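You operate a simulated robot arm through the tools that you are given. There is no shell and no other tool. Be economical: measure what you need, move in short steps, check, and stop when the job is done.

Carry out the task below with a simulated robot arm. There is one attempt and no reset: what you move stays moved.

TASK
Take the levelling block from the glue end of the long bench and leave it on the black tape roll. Then stack the grey can from the glue end of the long bench on top of the green can.
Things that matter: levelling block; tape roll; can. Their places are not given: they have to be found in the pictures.

It is judged by the outcome, as a careful person would: the job done as asked, and still so three seconds after it is handed in. It fails if anything else is knocked over, pushed out of place, dropped, spilled or broken.

THE ROBOT
A 6-joint arm with a two-finger parallel gripper, fixed in place. Base frame: the origin is at the foot of the arm, x ahead of it, y to its left, z up; the work surface is at about z = 0. Lengths are in m, angles in degrees, forces in N, time in s.
With the tool pointing down near the work surface it reaches from about 0.14 to 0.58 m from the base axis. Its first joint turns from -66.0 to 66.0 degrees. Payload 2.1 kg.
Tool frame: the origin (TCP) lies between the finger pads and is the grasp point; the fingertips stand 0.03 m ahead of it; z points along the fingers, y is the line along which they close. The gripper opens to 0.094 m. The fingers are 0.028 m wide and 0.01 m thick; the gripper's body (0.05 by 0.096 m) begins 0.055 m behind the TCP.
Orientation is that of the tool frame in the base frame, as a unit quaternion [x, y, z, w]. With the fingers straight down and closing along the base's y, the tool's x points along the base's -x, its y along +y and its z along -z.

THE INTERFACE
- The arm moves only by the tool jog_arm. Its argument "plan" is a list of rows, each an object (a shift or turn left out is 0, a gripper value left out holds the last) with "linear": the shift along the base's x, y, z in units of 40 mm (1.0 is 40 mm), a list of three; "angular": the turn, a rotation vector about the base's x, y, z in units of 8 degrees (1.0 is 8 degrees), a list of three. In form: [{"linear": [dx, dy, dz], "angular": [ax, ay, az]}, ...]. A call has 1 to 10 rows; each row shifts and turns the commanded pose from where the row before left it. "jaw" is the gripper command, from -1 (fully open) to 1 (shut), values between in proportion, set as the call begins (left out, the last holds). A call with a number of a shift or a turn outside -1 to 1 is refused whole. A row lasts 0.2 s, in which the tool goes at most 0.05 m and 8.6 degrees; a call with a longer step from one row to the next is refused whole, and so is a gripper value outside its range. A pose out of reach is approached as far as the arm can. The call stops where the force on the tool passes 40 N (or 10 N more than at its start, if that is more) or the arm is blocked; 0.2 s more then pass. The fingers move at their own pace (about 0.072 m/s each) and stop on an object; they squeeze with about 42 N. The grip force told is the motor's: it shows also when the fingers shut on nothing. Time passes only in rows, and 0.2 s behind the last, so rows that do not move let the fingers close. It gives the time, the measured TCP pose, the force on the tool (base axes), the opening and the grip force at its end, in the units of the frame above (readings bear some noise).
- Cameras (640 x 400 px; columns grow to the right, rows downward): "scene" is fixed at [0.0445, -0.3579, 0.5005]; the picture's right is [0.88, -0.47, 0.00], its down [-0.20, -0.36, -0.91] and it looks along [0.43, 0.80, -0.41] (base axes); focal length 214 px, centre (320, 200). "wrist" rides on the gripper at [-0.037, 0, -0.058] in the tool frame; the picture's right is [0.00, -1.00, 0.00], its down [0.97, 0.00, -0.24] and it looks along [0.24, 0.00, 0.97] (tool axes); focal length 218 px, centre (320, 200).
- camera(camera): a new picture of that camera. No time passes.
- probe_pixels(camera, pixels): for up to 12 pixels [column, row] of the newest picture of that camera ("zoom" is the newest enlarged one), the place [x, y, z] in the base frame of the surface seen there, good to about 0.003 m. No time passes.
- close_up(camera, box): a new picture of the part [left, top, right, bottom] of that camera's present view, enlarged. No time passes.
- sign_off(): hands the job in; it is judged then, once.

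Work in short steps. Measure before you move; look again where a grasp or a placing could have gone wrong, and mend it. You have 80 turns and 38 pictures in all, the two below and enlarged ones among them. Open the gripper and draw the arm clear of the work before you hand the job in, unless the task says otherwise; then end with one line.

The tools are called after "Call:" as name(argument=value, ...) on one line, values as JSON. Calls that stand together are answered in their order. jog_arm: Moves the arm, as the interface text tells. Its arguments: {"type":"object","properties":{"plan":{"type":"array","items":{"type":"object","properties":{"linear":{"type":"array","items":{"type":"number"}},"angular":{"type":"array","items":{"type":"number"}}}}},"jaw":{"type":"number"}},"required":["plan"]} The other tools are called the same way: camera (camera) takes a picture; probe_pixels (camera, pixels) gives the place of the surface under pixels of a picture; close_up (camera, box) takes an enlarged picture of a part of a camera's view; sign_off () hands the job in.

At the start:

```text
t: 0.0
tool_pos: [0.3095, 0.0459, 0.4348]
tcp_rot: [-0.001, 1.0, 0.0, 0.0]
force: [0.0, -0.7, 0.7]
finger_gap: 0.0941
grip_force: 0.1
```

scene: 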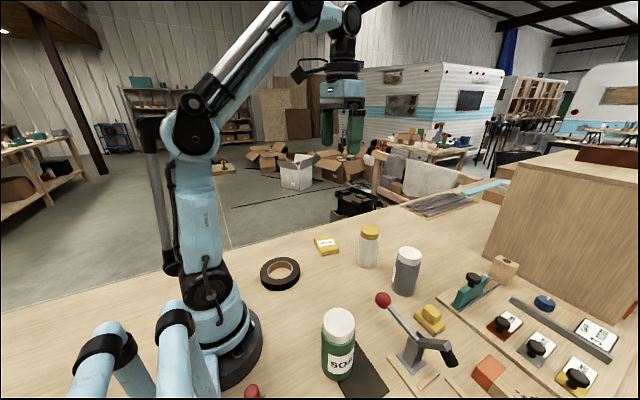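
wrist: 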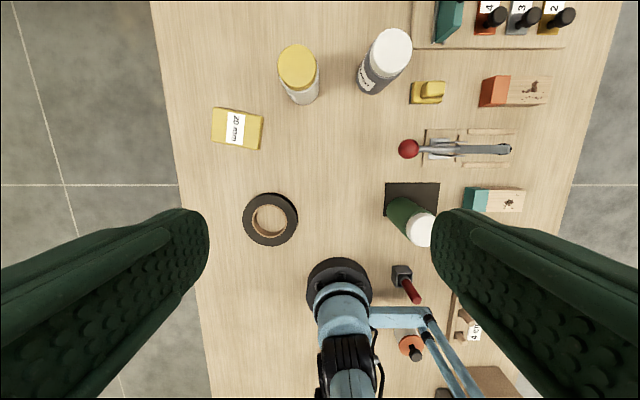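

The wrist view shows a yellow block labelled "20 mm" at (237,128), the tape roll at (270,219), and the grey and green cans. I'll zoom in to identify each one.

Call:
close_up(camera="scene", box=[240, 210, 460, 348])

Call:
close_up(camera="wrist", box=[180, 0, 580, 250])

Call:
probe_pixels(camera="wrist", pixels=[[237, 128], [222, 112], [258, 146], [270, 219], [256, 197], [270, 241], [298, 68], [392, 50], [420, 230], [400, 210], [428, 92], [372, 80]])

Call:
probe_pixels(camera="scene", pixels=[[408, 254], [338, 322], [370, 232], [325, 246], [280, 262], [266, 273], [297, 275], [405, 280], [335, 355], [280, 286], [368, 255]])

```text
2.90 times, centred on (350, 279) of scene
```

zoom: 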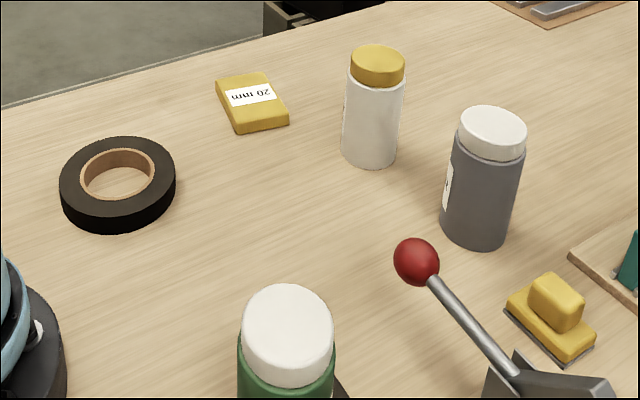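

```text
1.60 times, centred on (380, 125) of wrist
```

zoom: 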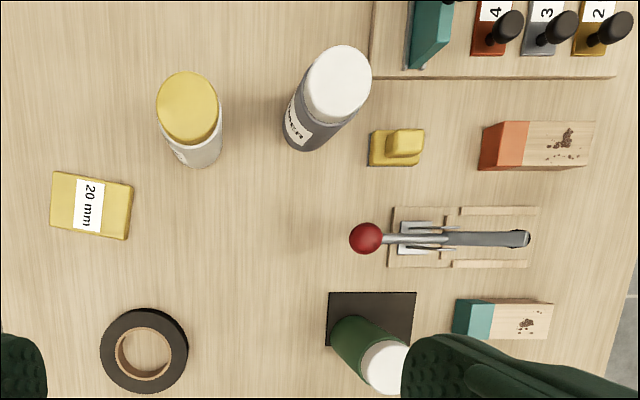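

```text
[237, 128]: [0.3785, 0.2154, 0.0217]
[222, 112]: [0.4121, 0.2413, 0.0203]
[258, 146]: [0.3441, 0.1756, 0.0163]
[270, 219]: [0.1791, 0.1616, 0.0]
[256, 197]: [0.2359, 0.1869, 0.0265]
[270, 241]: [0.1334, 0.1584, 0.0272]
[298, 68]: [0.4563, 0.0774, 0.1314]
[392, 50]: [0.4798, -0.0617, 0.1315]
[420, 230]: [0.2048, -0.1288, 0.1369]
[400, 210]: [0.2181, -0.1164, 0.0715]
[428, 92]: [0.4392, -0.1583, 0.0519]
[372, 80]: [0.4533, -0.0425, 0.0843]
```

```text
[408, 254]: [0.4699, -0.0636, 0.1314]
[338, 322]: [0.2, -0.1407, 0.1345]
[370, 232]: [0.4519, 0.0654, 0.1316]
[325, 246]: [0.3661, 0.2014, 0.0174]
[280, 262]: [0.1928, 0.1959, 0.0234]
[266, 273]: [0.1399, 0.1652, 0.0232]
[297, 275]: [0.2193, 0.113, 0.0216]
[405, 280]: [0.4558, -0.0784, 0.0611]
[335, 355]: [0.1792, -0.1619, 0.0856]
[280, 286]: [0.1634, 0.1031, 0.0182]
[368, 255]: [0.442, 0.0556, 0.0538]
```

The yellow "20 mm" block looks like the levelling block, but there's a "4 c…" label near (475,328) in the wrist view. I'll read the labels and check for other candidates before choosing.

Call:
close_up(camera="wrist", box=[360, 240, 540, 400])

Call:
close_up(camera="scene", box=[340, 220, 420, 300])

Call:
close_up(camera="scene", box=[220, 240, 640, 400])

```text
2.50 times, centred on (450, 320) of wrist
```

zoom: 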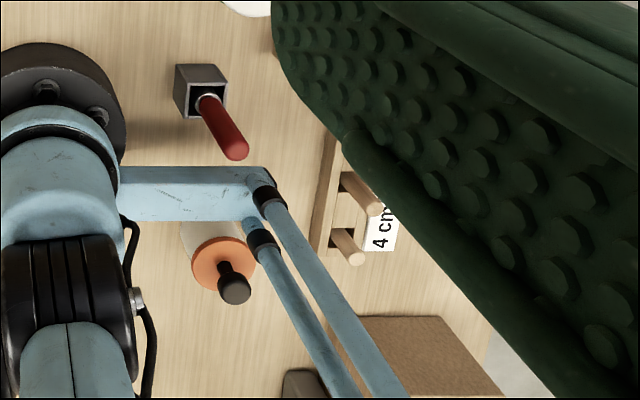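

```text
5.00 times, centred on (380, 260) of scene
```

zoom: 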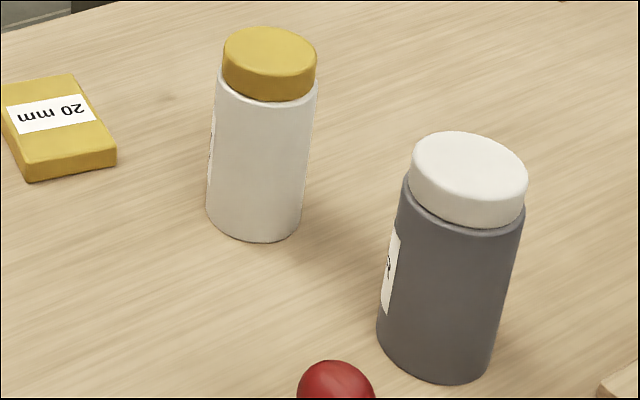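

```text
1.52 times, centred on (430, 320) of scene
```

zoom: 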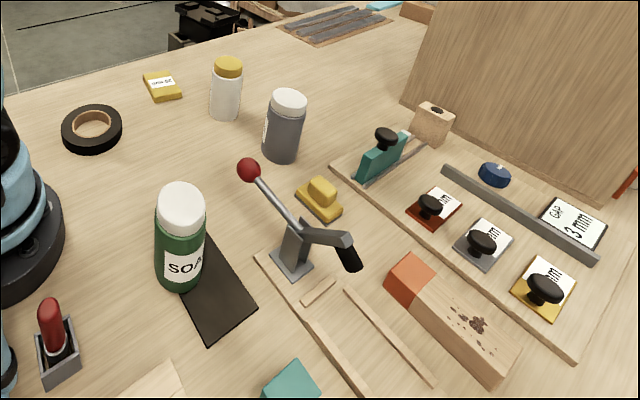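

The only levelling block at that end is the "20 mm" one. I'll measure its corners, the tape rim, and the can edges.

Call:
close_up(camera="wrist", box=[195, 95, 315, 255])

```text
2.50 times, centred on (255, 175) of wrist
```

zoom: 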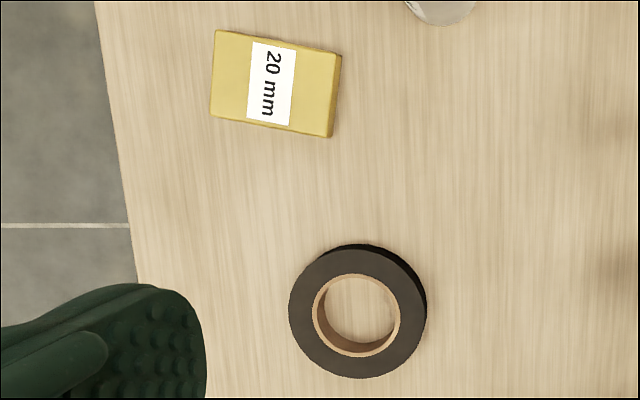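

Call:
probe_pixels(camera="zoom", pixels=[[219, 34], [335, 57], [327, 132], [213, 114], [272, 84], [292, 312], [354, 253], [423, 310], [360, 374], [318, 314], [398, 320]])

```text
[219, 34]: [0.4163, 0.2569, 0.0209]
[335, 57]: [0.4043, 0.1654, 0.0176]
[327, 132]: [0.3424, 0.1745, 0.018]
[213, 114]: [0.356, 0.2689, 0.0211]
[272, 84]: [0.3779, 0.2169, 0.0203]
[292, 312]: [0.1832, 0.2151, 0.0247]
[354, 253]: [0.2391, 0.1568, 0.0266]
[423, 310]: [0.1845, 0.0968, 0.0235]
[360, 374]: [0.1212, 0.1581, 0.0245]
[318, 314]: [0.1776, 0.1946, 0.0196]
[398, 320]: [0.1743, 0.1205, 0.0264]
```

The block's centre is about (0.380, 0.2165), its top is at z 0.02, and it measures roughly 92 × 62 mm, turned about -8°. The tape's centre is about (0.181, 0.157) with its top at 0.025. I'll move above the block and turn so the fingers close across its short side.

Call:
jog_arm(plan=[{"linear": [0.176, 0.4265, -0.712], "angular": [0, 0, 1]}, {"linear": [0.176, 0.4265, -0.712], "angular": [0, 0, 1]}, {"linear": [0.176, 0.4265, -0.712], "angular": [0, 0, 1]}, {"linear": [0.176, 0.4265, -0.712], "angular": [0, 0, 1]}, {"linear": [0.176, 0.4265, -0.712], "angular": [0, 0, 1]}, {"linear": [0.176, 0.4265, -0.712], "angular": [0, 0, 1]}, {"linear": [0.176, 0.4265, -0.712], "angular": [0, 0, 1]}, {"linear": [0.176, 0.4265, -0.712], "angular": [0, 0, 1]}, {"linear": [0.176, 0.4265, -0.712], "angular": [0, 0, 1]}, {"linear": [0.176, 0.4265, -0.712], "angular": [0, 0, 1]}], jaw=-1)

Call:
camera(camera="wrist")

```text
t: 2.2
tool_pos: [0.3787, 0.2168, 0.1477]
tcp_rot: [-0.643, 0.766, 0.0, 0.0]
force: [-0.3, 0.3, -0.1]
finger_gap: 0.0939
grip_force: 0.0
```

```text
29 pictures are left
```

wrist: 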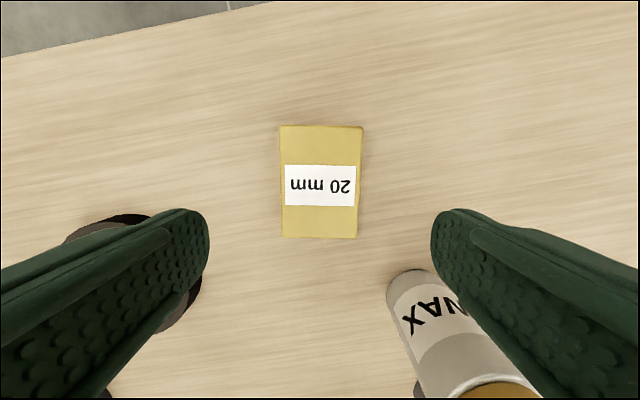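

The block is centred between the fingers, with edges at columns 279 to 361. I'll probe it again from here to refine the position.

Call:
probe_pixels(camera="wrist", pixels=[[282, 129], [360, 130], [356, 235], [285, 235], [321, 185], [281, 185], [358, 185]])

```text
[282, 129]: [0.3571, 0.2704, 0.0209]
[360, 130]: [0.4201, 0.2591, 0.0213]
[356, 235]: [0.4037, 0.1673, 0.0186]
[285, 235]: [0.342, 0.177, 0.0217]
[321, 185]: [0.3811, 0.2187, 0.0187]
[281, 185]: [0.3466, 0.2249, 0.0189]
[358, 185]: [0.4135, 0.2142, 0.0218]
```

The centre is (0.381, 0.2185) and the yaw already matches. I'll descend to a TCP height of 0.035 and then close.

Call:
jog_arm(plan=[{"linear": [0.05, 0.04, -0.6]}, {"linear": [0, 0, -0.6]}, {"linear": [0, 0, -0.6]}, {"linear": [0, 0, -0.6]}, {"linear": [0, 0, -0.4]}, {}])

Call:
jog_arm(plan=[{}, {}, {}, {}], jaw=1)

```text
t: 3.6
tool_pos: [0.38, 0.2174, 0.0366]
tcp_rot: [-0.643, 0.766, 0.0, -0.001]
force: [0.3, 0.3, 0.0]
finger_gap: 0.094
grip_force: 0.0
```

```text
t: 4.6
tool_pos: [0.3803, 0.2182, 0.0369]
tcp_rot: [-0.643, 0.766, 0.0, 0.0]
force: [0.0, -0.3, -1.0]
finger_gap: 0.0691
grip_force: 42.2
```

The block is held with a gap of 0.069. I'll lift it and carry it over the tape.

Call:
jog_arm(plan=[{"linear": [0, 0, 0.5]}, {"linear": [0, 0, 0.7]}, {"linear": [0, 0, 0.8]}, {"linear": [-0.714, -0.22, 0]}, {"linear": [-0.714, -0.22, 0]}, {"linear": [-0.714, -0.22, 0]}, {"linear": [-0.714, -0.22, 0]}, {"linear": [-0.714, -0.22, 0]}, {"linear": [-0.714, -0.22, 0]}, {"linear": [-0.714, -0.22, 0]}])

Call:
camera(camera="wrist")

Call:
close_up(camera="scene", box=[220, 180, 380, 300])

```text
t: 6.8
tool_pos: [0.1795, 0.1567, 0.1167]
tcp_rot: [-0.643, 0.766, 0.0, 0.0]
force: [0.3, -0.7, -1.9]
finger_gap: 0.0691
grip_force: 42.1
```

```text
28 pictures are left
```

wrist: 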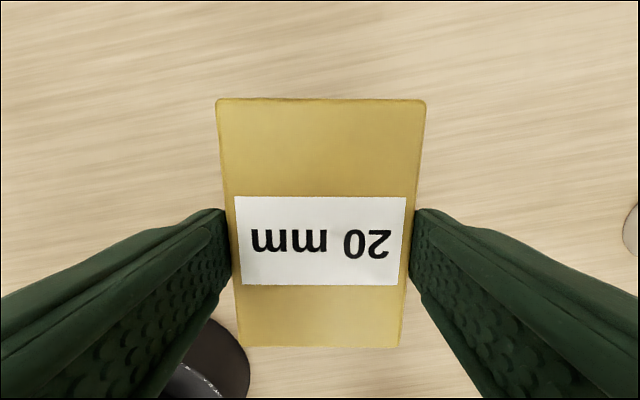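

```text
3.33 times, centred on (300, 240) of scene
```

zoom: 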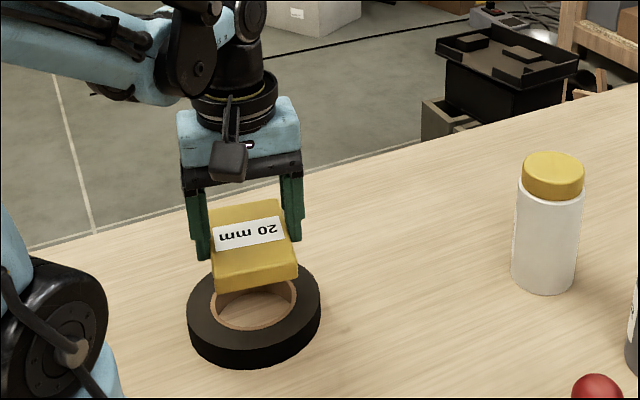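

The block is over the tape. I'll check its centre before lowering.

Call:
probe_pixels(camera="wrist", pixels=[[222, 104], [420, 104], [398, 343], [243, 343], [320, 240]])

Call:
probe_pixels(camera="zoom", pixels=[[200, 305], [313, 310], [250, 345], [208, 315]])

```text
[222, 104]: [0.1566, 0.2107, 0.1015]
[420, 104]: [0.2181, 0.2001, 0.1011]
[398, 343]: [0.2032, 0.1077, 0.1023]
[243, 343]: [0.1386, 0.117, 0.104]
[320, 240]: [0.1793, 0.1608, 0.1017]
```

```text
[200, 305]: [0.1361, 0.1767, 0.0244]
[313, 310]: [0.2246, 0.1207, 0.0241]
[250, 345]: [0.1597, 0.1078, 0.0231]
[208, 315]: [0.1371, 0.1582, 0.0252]
```

The block's centre is (0.179, 0.159), which is over the tape centre. Its underside is at about 0.081, so I'll lower it 54 mm.

Call:
jog_arm(plan=[{"linear": [0.04, -0.04, -0.5]}, {"linear": [0, 0, -0.4]}, {"linear": [0, 0, -0.25]}, {"linear": [0, 0, -0.15]}, {"linear": [0, 0, -0.05]}, {}])

Call:
close_up(camera="scene", box=[240, 210, 340, 300])

```text
t: 8.2
tool_pos: [0.1813, 0.1549, 0.0642]
tcp_rot: [-0.642, 0.766, 0.0, 0.001]
force: [0.1, 0.5, -0.7]
finger_gap: 0.0693
grip_force: 42.3
```

```text
4.44 times, centred on (290, 255) of scene
```

zoom: 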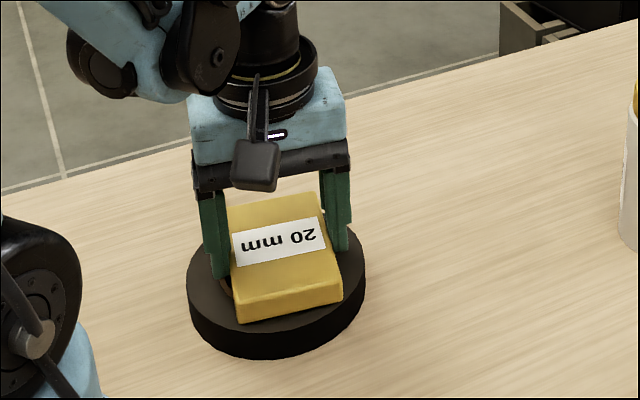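

It's nearly touching, at TCP 0.064. I'll lower it slightly more to feel contact.

Call:
jog_arm(plan=[{"linear": [0, 0, -0.05]}, {}])

```text
t: 8.8
tool_pos: [0.1824, 0.1556, 0.0612]
tcp_rot: [-0.643, 0.766, 0.001, 0.0]
force: [-0.5, -0.2, -1.5]
finger_gap: 0.0694
grip_force: 41.8
```

Call:
jog_arm(plan=[{"linear": [0, 0, -0.03]}, {}])

```text
t: 9.4
tool_pos: [0.1819, 0.1556, 0.0596]
tcp_rot: [-0.642, 0.766, 0.0, 0.0]
force: [-3.8, -3.0, 38.5]
finger_gap: 0.0691
grip_force: 42.1
```

Contact, at 38 N. I'll back off a hair, then release in place and let the fingers open.

Call:
jog_arm(plan=[{"linear": [0, 0, 0.02]}, {}])

Call:
jog_arm(plan=[{}, {}, {}], jaw=-1)

Call:
jog_arm(plan=[{"linear": [0, 0, 0.3]}, {"linear": [0, 0, 0.6]}, {"linear": [0, 0, 1]}, {"linear": [0, 0, 1]}, {"linear": [0, 0, 1]}])

Call:
camera(camera="wrist")

Call:
camera(camera="scene")

```text
t: 10.0
tool_pos: [0.1817, 0.1553, 0.0591]
tcp_rot: [-0.643, 0.766, 0.001, -0.001]
force: [0.2, 0.0, -1.6]
finger_gap: 0.0692
grip_force: 42.3
```

```text
t: 10.8
tool_pos: [0.1825, 0.1572, 0.0607]
tcp_rot: [-0.643, 0.766, 0.001, 0.0]
force: [0.4, -0.1, 0.2]
finger_gap: 0.0938
grip_force: 0.0
```

```text
t: 12.0
tool_pos: [0.1815, 0.1546, 0.2175]
tcp_rot: [-0.643, 0.766, 0.0, 0.0]
force: [0.1, 0.3, -0.5]
finger_gap: 0.0941
grip_force: 0.2
```

```text
25 pictures are left
```

wrist: 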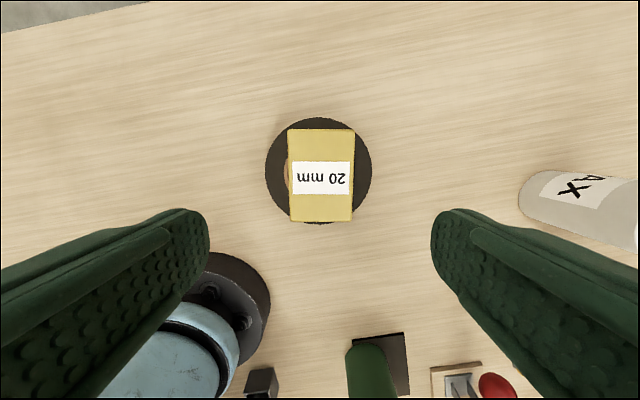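

```text
24 pictures are left
```

scene: 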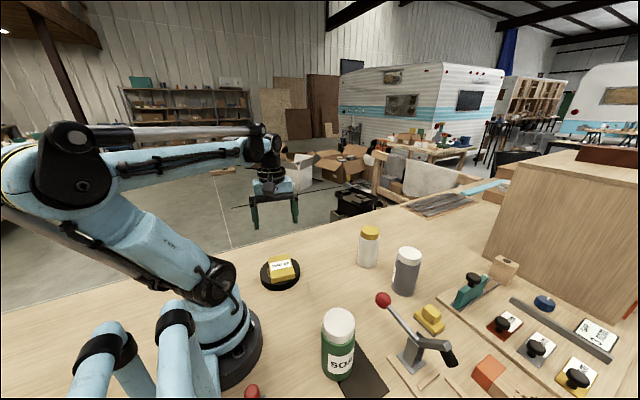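

The block sits flat and centred on the tape. Next I'll turn back and move above the grey can near (0.467, -0.065).

Call:
jog_arm(plan=[{"linear": [0.68, -0.55, 0.106], "angular": [0, 0, -1]}, {"linear": [0.68, -0.55, 0.106], "angular": [0, 0, -1]}, {"linear": [0.68, -0.55, 0.106], "angular": [0, 0, -1]}, {"linear": [0.68, -0.55, 0.106], "angular": [0, 0, -1]}, {"linear": [0.68, -0.55, 0.106], "angular": [0, 0, -1]}, {"linear": [0.68, -0.55, 0.106], "angular": [0, 0, -1]}, {"linear": [0.68, -0.55, 0.106], "angular": [0, 0, -1]}, {"linear": [0.68, -0.55, 0.106], "angular": [0, 0, -1]}, {"linear": [0.68, -0.55, 0.106], "angular": [0, 0, -1]}, {"linear": [0.68, -0.55, 0.106], "angular": [0, 0, -1]}])

Call:
camera(camera="wrist")

Call:
close_up(camera="scene", box=[300, 220, 460, 400])

```text
t: 14.2
tool_pos: [0.4543, -0.0655, 0.259]
tcp_rot: [0.001, 1.0, 0.0, 0.0]
force: [-0.3, 0.0, -0.2]
finger_gap: 0.0942
grip_force: 0.0
```

```text
23 pictures are left
```

wrist: 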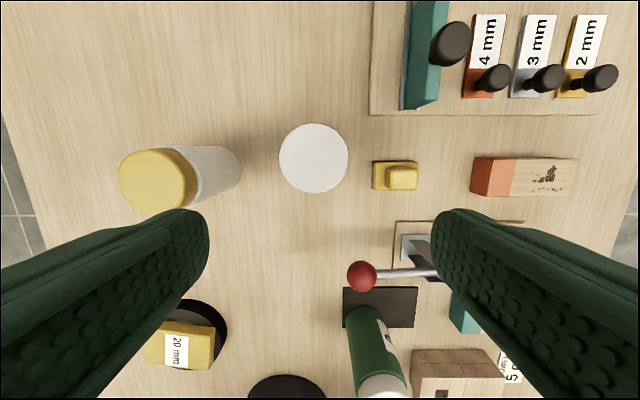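

```text
2.22 times, centred on (380, 310) of scene
```

zoom: 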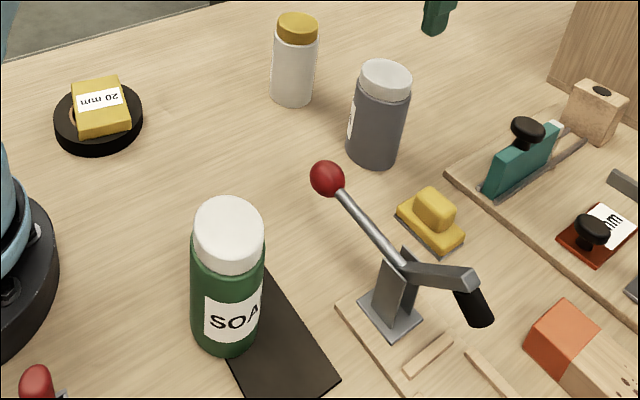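

The grey can's cap is centred at (314,158) in the wrist view. I'll probe its rim, the wax can's cap, and the lever ball.

Call:
probe_pixels(camera="wrist", pixels=[[281, 158], [346, 158], [314, 126], [314, 190], [314, 158], [361, 276], [157, 183], [365, 330], [430, 250]])

Call:
probe_pixels(camera="zoom", pixels=[[228, 222], [199, 225], [259, 228], [230, 201], [225, 260], [193, 290], [263, 290], [222, 345], [347, 130], [403, 140]])

```text
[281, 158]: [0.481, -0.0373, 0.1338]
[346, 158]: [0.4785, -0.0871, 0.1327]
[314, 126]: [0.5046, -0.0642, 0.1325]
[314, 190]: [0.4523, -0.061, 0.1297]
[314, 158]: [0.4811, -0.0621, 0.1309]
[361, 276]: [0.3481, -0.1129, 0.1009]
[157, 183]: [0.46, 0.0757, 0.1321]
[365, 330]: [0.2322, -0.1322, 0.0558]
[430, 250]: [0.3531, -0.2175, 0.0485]
```

```text
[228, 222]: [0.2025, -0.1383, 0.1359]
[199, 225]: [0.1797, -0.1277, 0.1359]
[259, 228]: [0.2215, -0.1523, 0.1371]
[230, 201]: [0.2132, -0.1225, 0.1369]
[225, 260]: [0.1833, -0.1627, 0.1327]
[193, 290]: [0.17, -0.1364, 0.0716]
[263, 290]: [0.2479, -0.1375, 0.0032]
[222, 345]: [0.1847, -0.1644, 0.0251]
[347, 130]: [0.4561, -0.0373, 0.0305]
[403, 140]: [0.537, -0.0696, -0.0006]
```

The grey can's centre is (0.478, -0.0625) with its top at 0.132. I'll centre over it, descend to TCP 0.09, and close.

Call:
jog_arm(plan=[{"linear": [0.6, 0.075, -0.4]}, {"linear": [0, 0, -0.8]}, {"linear": [0, 0, -0.8]}, {"linear": [0, 0, -0.8]}, {"linear": [0, 0, -0.8]}, {"linear": [0, 0, -0.6]}, {}])

Call:
camera(camera="wrist")

```text
t: 15.8
tool_pos: [0.4766, -0.0614, 0.0899]
tcp_rot: [0.001, 1.0, 0.0, 0.0]
force: [0.5, 0.0, 0.0]
finger_gap: 0.094
grip_force: 0.1
```

```text
21 pictures are left
```

wrist: 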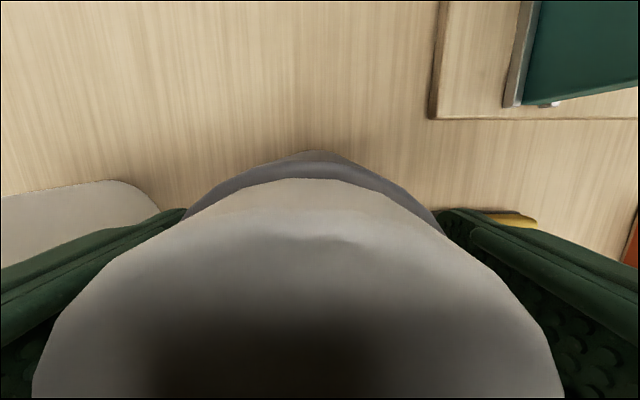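

The can is centred between the fingers, so I'll close and lift slightly.

Call:
jog_arm(plan=[{}, {}, {}, {}], jaw=1)

Call:
jog_arm(plan=[{"linear": [0, 0, 0.3]}, {"linear": [0, 0, 0.8]}, {"linear": [0, 0, 1]}, {"linear": [0, 0, 1]}, {"linear": [0, 0, 1]}, {"linear": [0, 0, 0.4]}, {}])

Call:
close_up(camera="scene", box=[300, 100, 500, 300])

```text
t: 16.8
tool_pos: [0.4765, -0.0619, 0.0893]
tcp_rot: [0.0, 1.0, 0.0, 0.0]
force: [-0.3, -0.1, 0.4]
finger_gap: 0.0648
grip_force: 42.4
```

```text
t: 18.4
tool_pos: [0.4753, -0.0621, 0.2708]
tcp_rot: [0.0, 1.0, 0.001, 0.0]
force: [0.3, -0.7, -3.3]
finger_gap: 0.0646
grip_force: 41.8
```

```text
2.00 times, centred on (400, 200) of scene
```

zoom: 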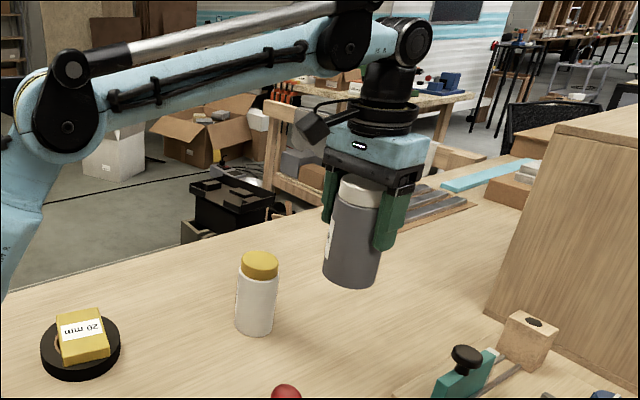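

The can is held upright, with its underside at about 0.181. I'll zoom in on the green can's cap to get a precise centre.

Call:
close_up(camera="scene", box=[308, 296, 372, 336])

```text
10.00 times, centred on (340, 316) of scene
```

zoom: 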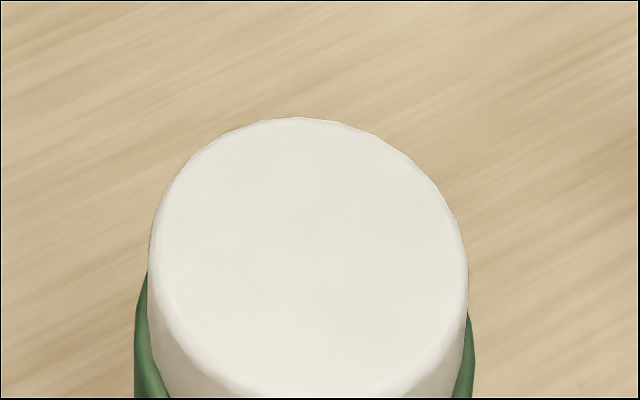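

Call:
probe_pixels(camera="zoom", pixels=[[297, 124], [160, 245], [460, 265], [210, 155], [400, 160], [165, 320], [440, 330], [310, 390], [230, 370], [380, 375], [305, 250]])

```text
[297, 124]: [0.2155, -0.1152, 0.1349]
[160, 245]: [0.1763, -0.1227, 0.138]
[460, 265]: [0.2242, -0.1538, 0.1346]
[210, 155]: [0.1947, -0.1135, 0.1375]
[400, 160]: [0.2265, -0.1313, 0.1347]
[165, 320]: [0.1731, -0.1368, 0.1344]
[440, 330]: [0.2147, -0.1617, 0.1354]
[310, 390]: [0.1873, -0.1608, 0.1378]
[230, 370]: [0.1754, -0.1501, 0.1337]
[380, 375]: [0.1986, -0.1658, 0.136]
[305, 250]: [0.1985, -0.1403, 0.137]
```

The green cap's centre is about (0.200, -0.139), its radius is 0.027, and its top is at about 0.136. I'll carry the grey can over at the current height.

Call:
jog_arm(plan=[{"linear": [-0.692, -0.192, 0]}, {"linear": [-0.692, -0.192, 0]}, {"linear": [-0.692, -0.192, 0]}, {"linear": [-0.692, -0.192, 0]}, {"linear": [-0.692, -0.192, 0]}, {"linear": [-0.692, -0.192, 0]}, {"linear": [-0.692, -0.192, 0]}, {"linear": [-0.692, -0.192, 0]}, {"linear": [-0.692, -0.192, 0]}, {"linear": [-0.692, -0.192, 0]}])

Call:
jog_arm(plan=[{}])

Call:
close_up(camera="scene", box=[240, 200, 440, 400])

```text
t: 20.6
tool_pos: [0.2011, -0.138, 0.2703]
tcp_rot: [0.0, 1.0, -0.001, 0.0]
force: [0.5, 0.6, -3.6]
finger_gap: 0.0645
grip_force: 41.7
```

```text
t: 21.0
tool_pos: [0.201, -0.1394, 0.2701]
tcp_rot: [0.0, 1.0, 0.0, 0.0]
force: [0.4, -0.4, -3.4]
finger_gap: 0.0645
grip_force: 42.3
```

```text
2.00 times, centred on (340, 300) of scene
```

zoom: 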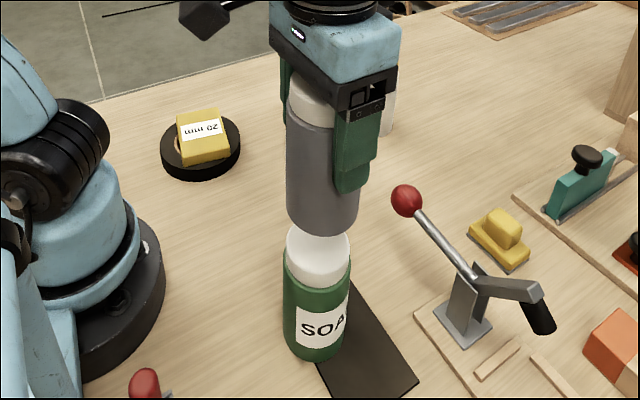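

It looks aligned. I'll zoom in on the gap between the cans to compare the silhouettes precisely.

Call:
close_up(camera="scene", box=[310, 270, 374, 390])

Call:
close_up(camera="scene", box=[308, 282, 372, 322])

```text
3.33 times, centred on (342, 330) of scene
```

zoom: 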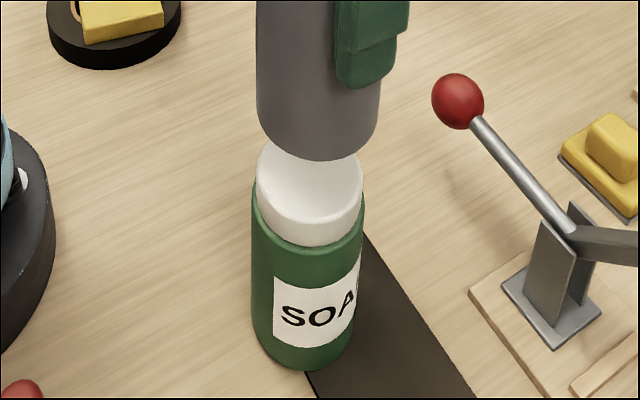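

```text
10.00 times, centred on (340, 302) of scene
```

zoom: 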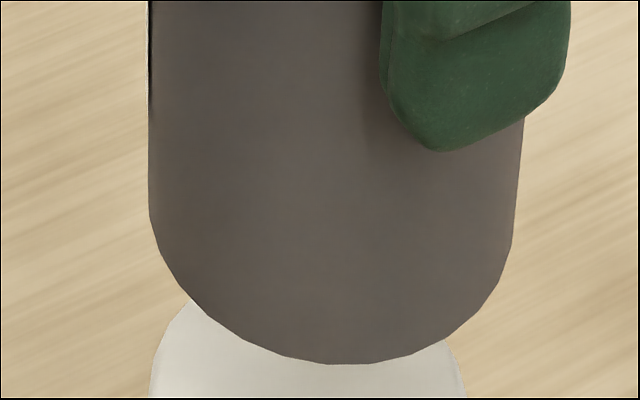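

The grey can sits about 2 mm too far along +x. I'll correct by -2.5 mm in x and lower most of the way.

Call:
jog_arm(plan=[{"linear": [-0.06, 0, -0.3]}, {"linear": [0, 0, -0.3]}, {"linear": [0, 0, -0.25]}, {"linear": [0, 0, -0.15]}, {}])

Call:
close_up(camera="scene", box=[308, 300, 372, 340])

```text
t: 22.2
tool_pos: [0.1991, -0.1383, 0.2302]
tcp_rot: [0.0, 1.0, 0.0, 0.0]
force: [-0.2, -0.3, -4.0]
finger_gap: 0.0646
grip_force: 42.1
```

```text
10.00 times, centred on (340, 320) of scene
```

zoom: 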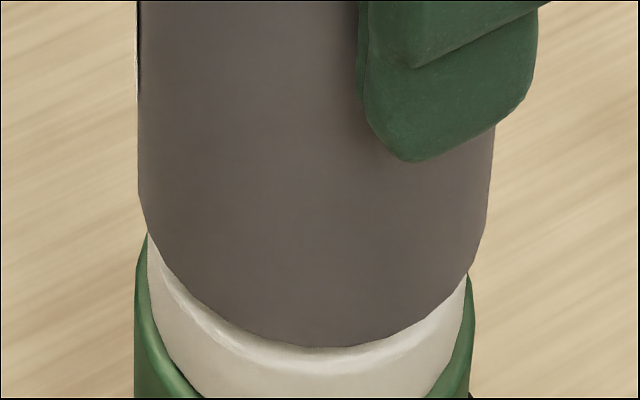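

The silhouettes are now aligned to within 1 mm. I'll lower in small steps until there's contact.

Call:
jog_arm(plan=[{"linear": [-0.01, 0, -0.05]}, {"linear": [0, 0, -0.03]}, {}])

Call:
jog_arm(plan=[{"linear": [0, 0, -0.03]}, {}])

```text
t: 23.0
tool_pos: [0.1985, -0.1388, 0.2278]
tcp_rot: [0.0, 1.0, 0.0, 0.0]
force: [0.0, -0.9, -3.0]
finger_gap: 0.0646
grip_force: 41.3
```

```text
t: 23.6
tool_pos: [0.1984, -0.1388, 0.226]
tcp_rot: [0.0, 1.0, -0.001, -0.001]
force: [-0.3, -0.7, -3.2]
finger_gap: 0.0647
grip_force: 41.8
```

Call:
jog_arm(plan=[{"linear": [0, 0, -0.02]}, {}])

```text
t: 24.2
tool_pos: [0.1983, -0.1394, 0.2245]
tcp_rot: [0.0, 1.0, 0.001, 0.0]
force: [-0.3, 0.3, 10.1]
finger_gap: 0.0644
grip_force: 42.2
```

Contact at about 13 N. I'll ease off 0.2 mm and release.

Call:
jog_arm(plan=[{"linear": [0, 0, 0.006]}])

Call:
jog_arm(plan=[{}, {}, {}, {}], jaw=-1)

Call:
close_up(camera="scene", box=[260, 230, 420, 390])

```text
t: 24.6
tool_pos: [0.1981, -0.1386, 0.2266]
tcp_rot: [0.0, 1.0, 0.0, 0.0]
force: [-0.7, 0.0, 9.7]
finger_gap: 0.0645
grip_force: 41.8
```

```text
t: 25.6
tool_pos: [0.1987, -0.1384, 0.2262]
tcp_rot: [0.0, 1.0, 0.0, 0.0]
force: [0.1, 0.0, 0.0]
finger_gap: 0.0939
grip_force: 0.1
```

```text
2.50 times, centred on (340, 310) of scene
```

zoom: 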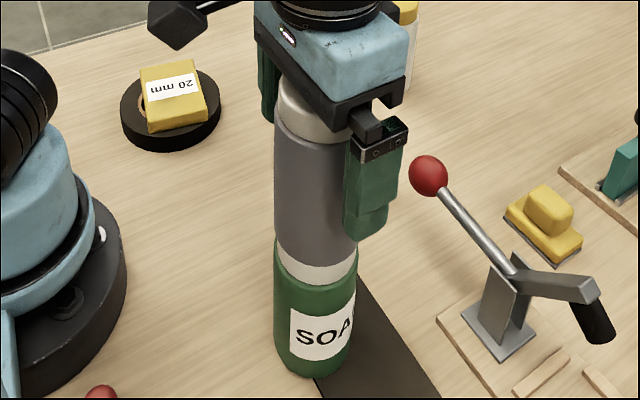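

The grey can stands straight on the green can and both fingers are clear. I'll rise vertically, then draw back.

Call:
jog_arm(plan=[{"linear": [0, 0, 0.2]}, {"linear": [0, 0, 0.5]}, {"linear": [0, 0, 0.8]}, {"linear": [0, 0, 0.9]}, {"linear": [0, 0, 0.9]}])

Call:
jog_arm(plan=[{"linear": [0.5, 0.7, 0.3]}, {"linear": [0.5, 0.7, 0.3]}, {"linear": [0.5, 0.7, 0.3]}, {"linear": [0.5, 0.7, 0.3]}, {"linear": [0.5, 0.7, 0.3]}, {}, {}])

Call:
camera(camera="scene")

```text
t: 26.8
tool_pos: [0.1978, -0.1386, 0.3584]
tcp_rot: [0.0, 1.0, 0.0, 0.0]
force: [0.2, 0.8, 0.1]
finger_gap: 0.0941
grip_force: 0.1
```

```text
t: 28.4
tool_pos: [0.2978, 0.0028, 0.4183]
tcp_rot: [0.0, 1.0, 0.0, 0.001]
force: [0.4, -0.2, -0.1]
finger_gap: 0.0941
grip_force: 0.0
```

```text
13 pictures are left
```

scene: 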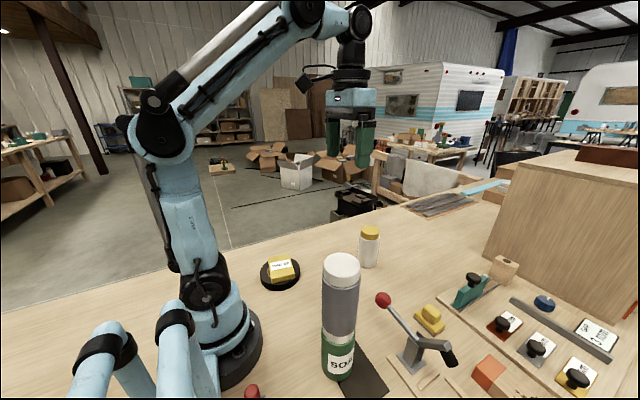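

The latest picture shows the stack upright, the block on the tape, the arm clear, and nothing else moved. I'll hand in the job.

Call:
sign_off()

```text
The job is handed in.
```

The levelling block is on the black tape roll and the grey can is stacked on the green can, with nothing else disturbed; I saw no "glue" label, so I took the only "20 mm" block and the only grey can in view.
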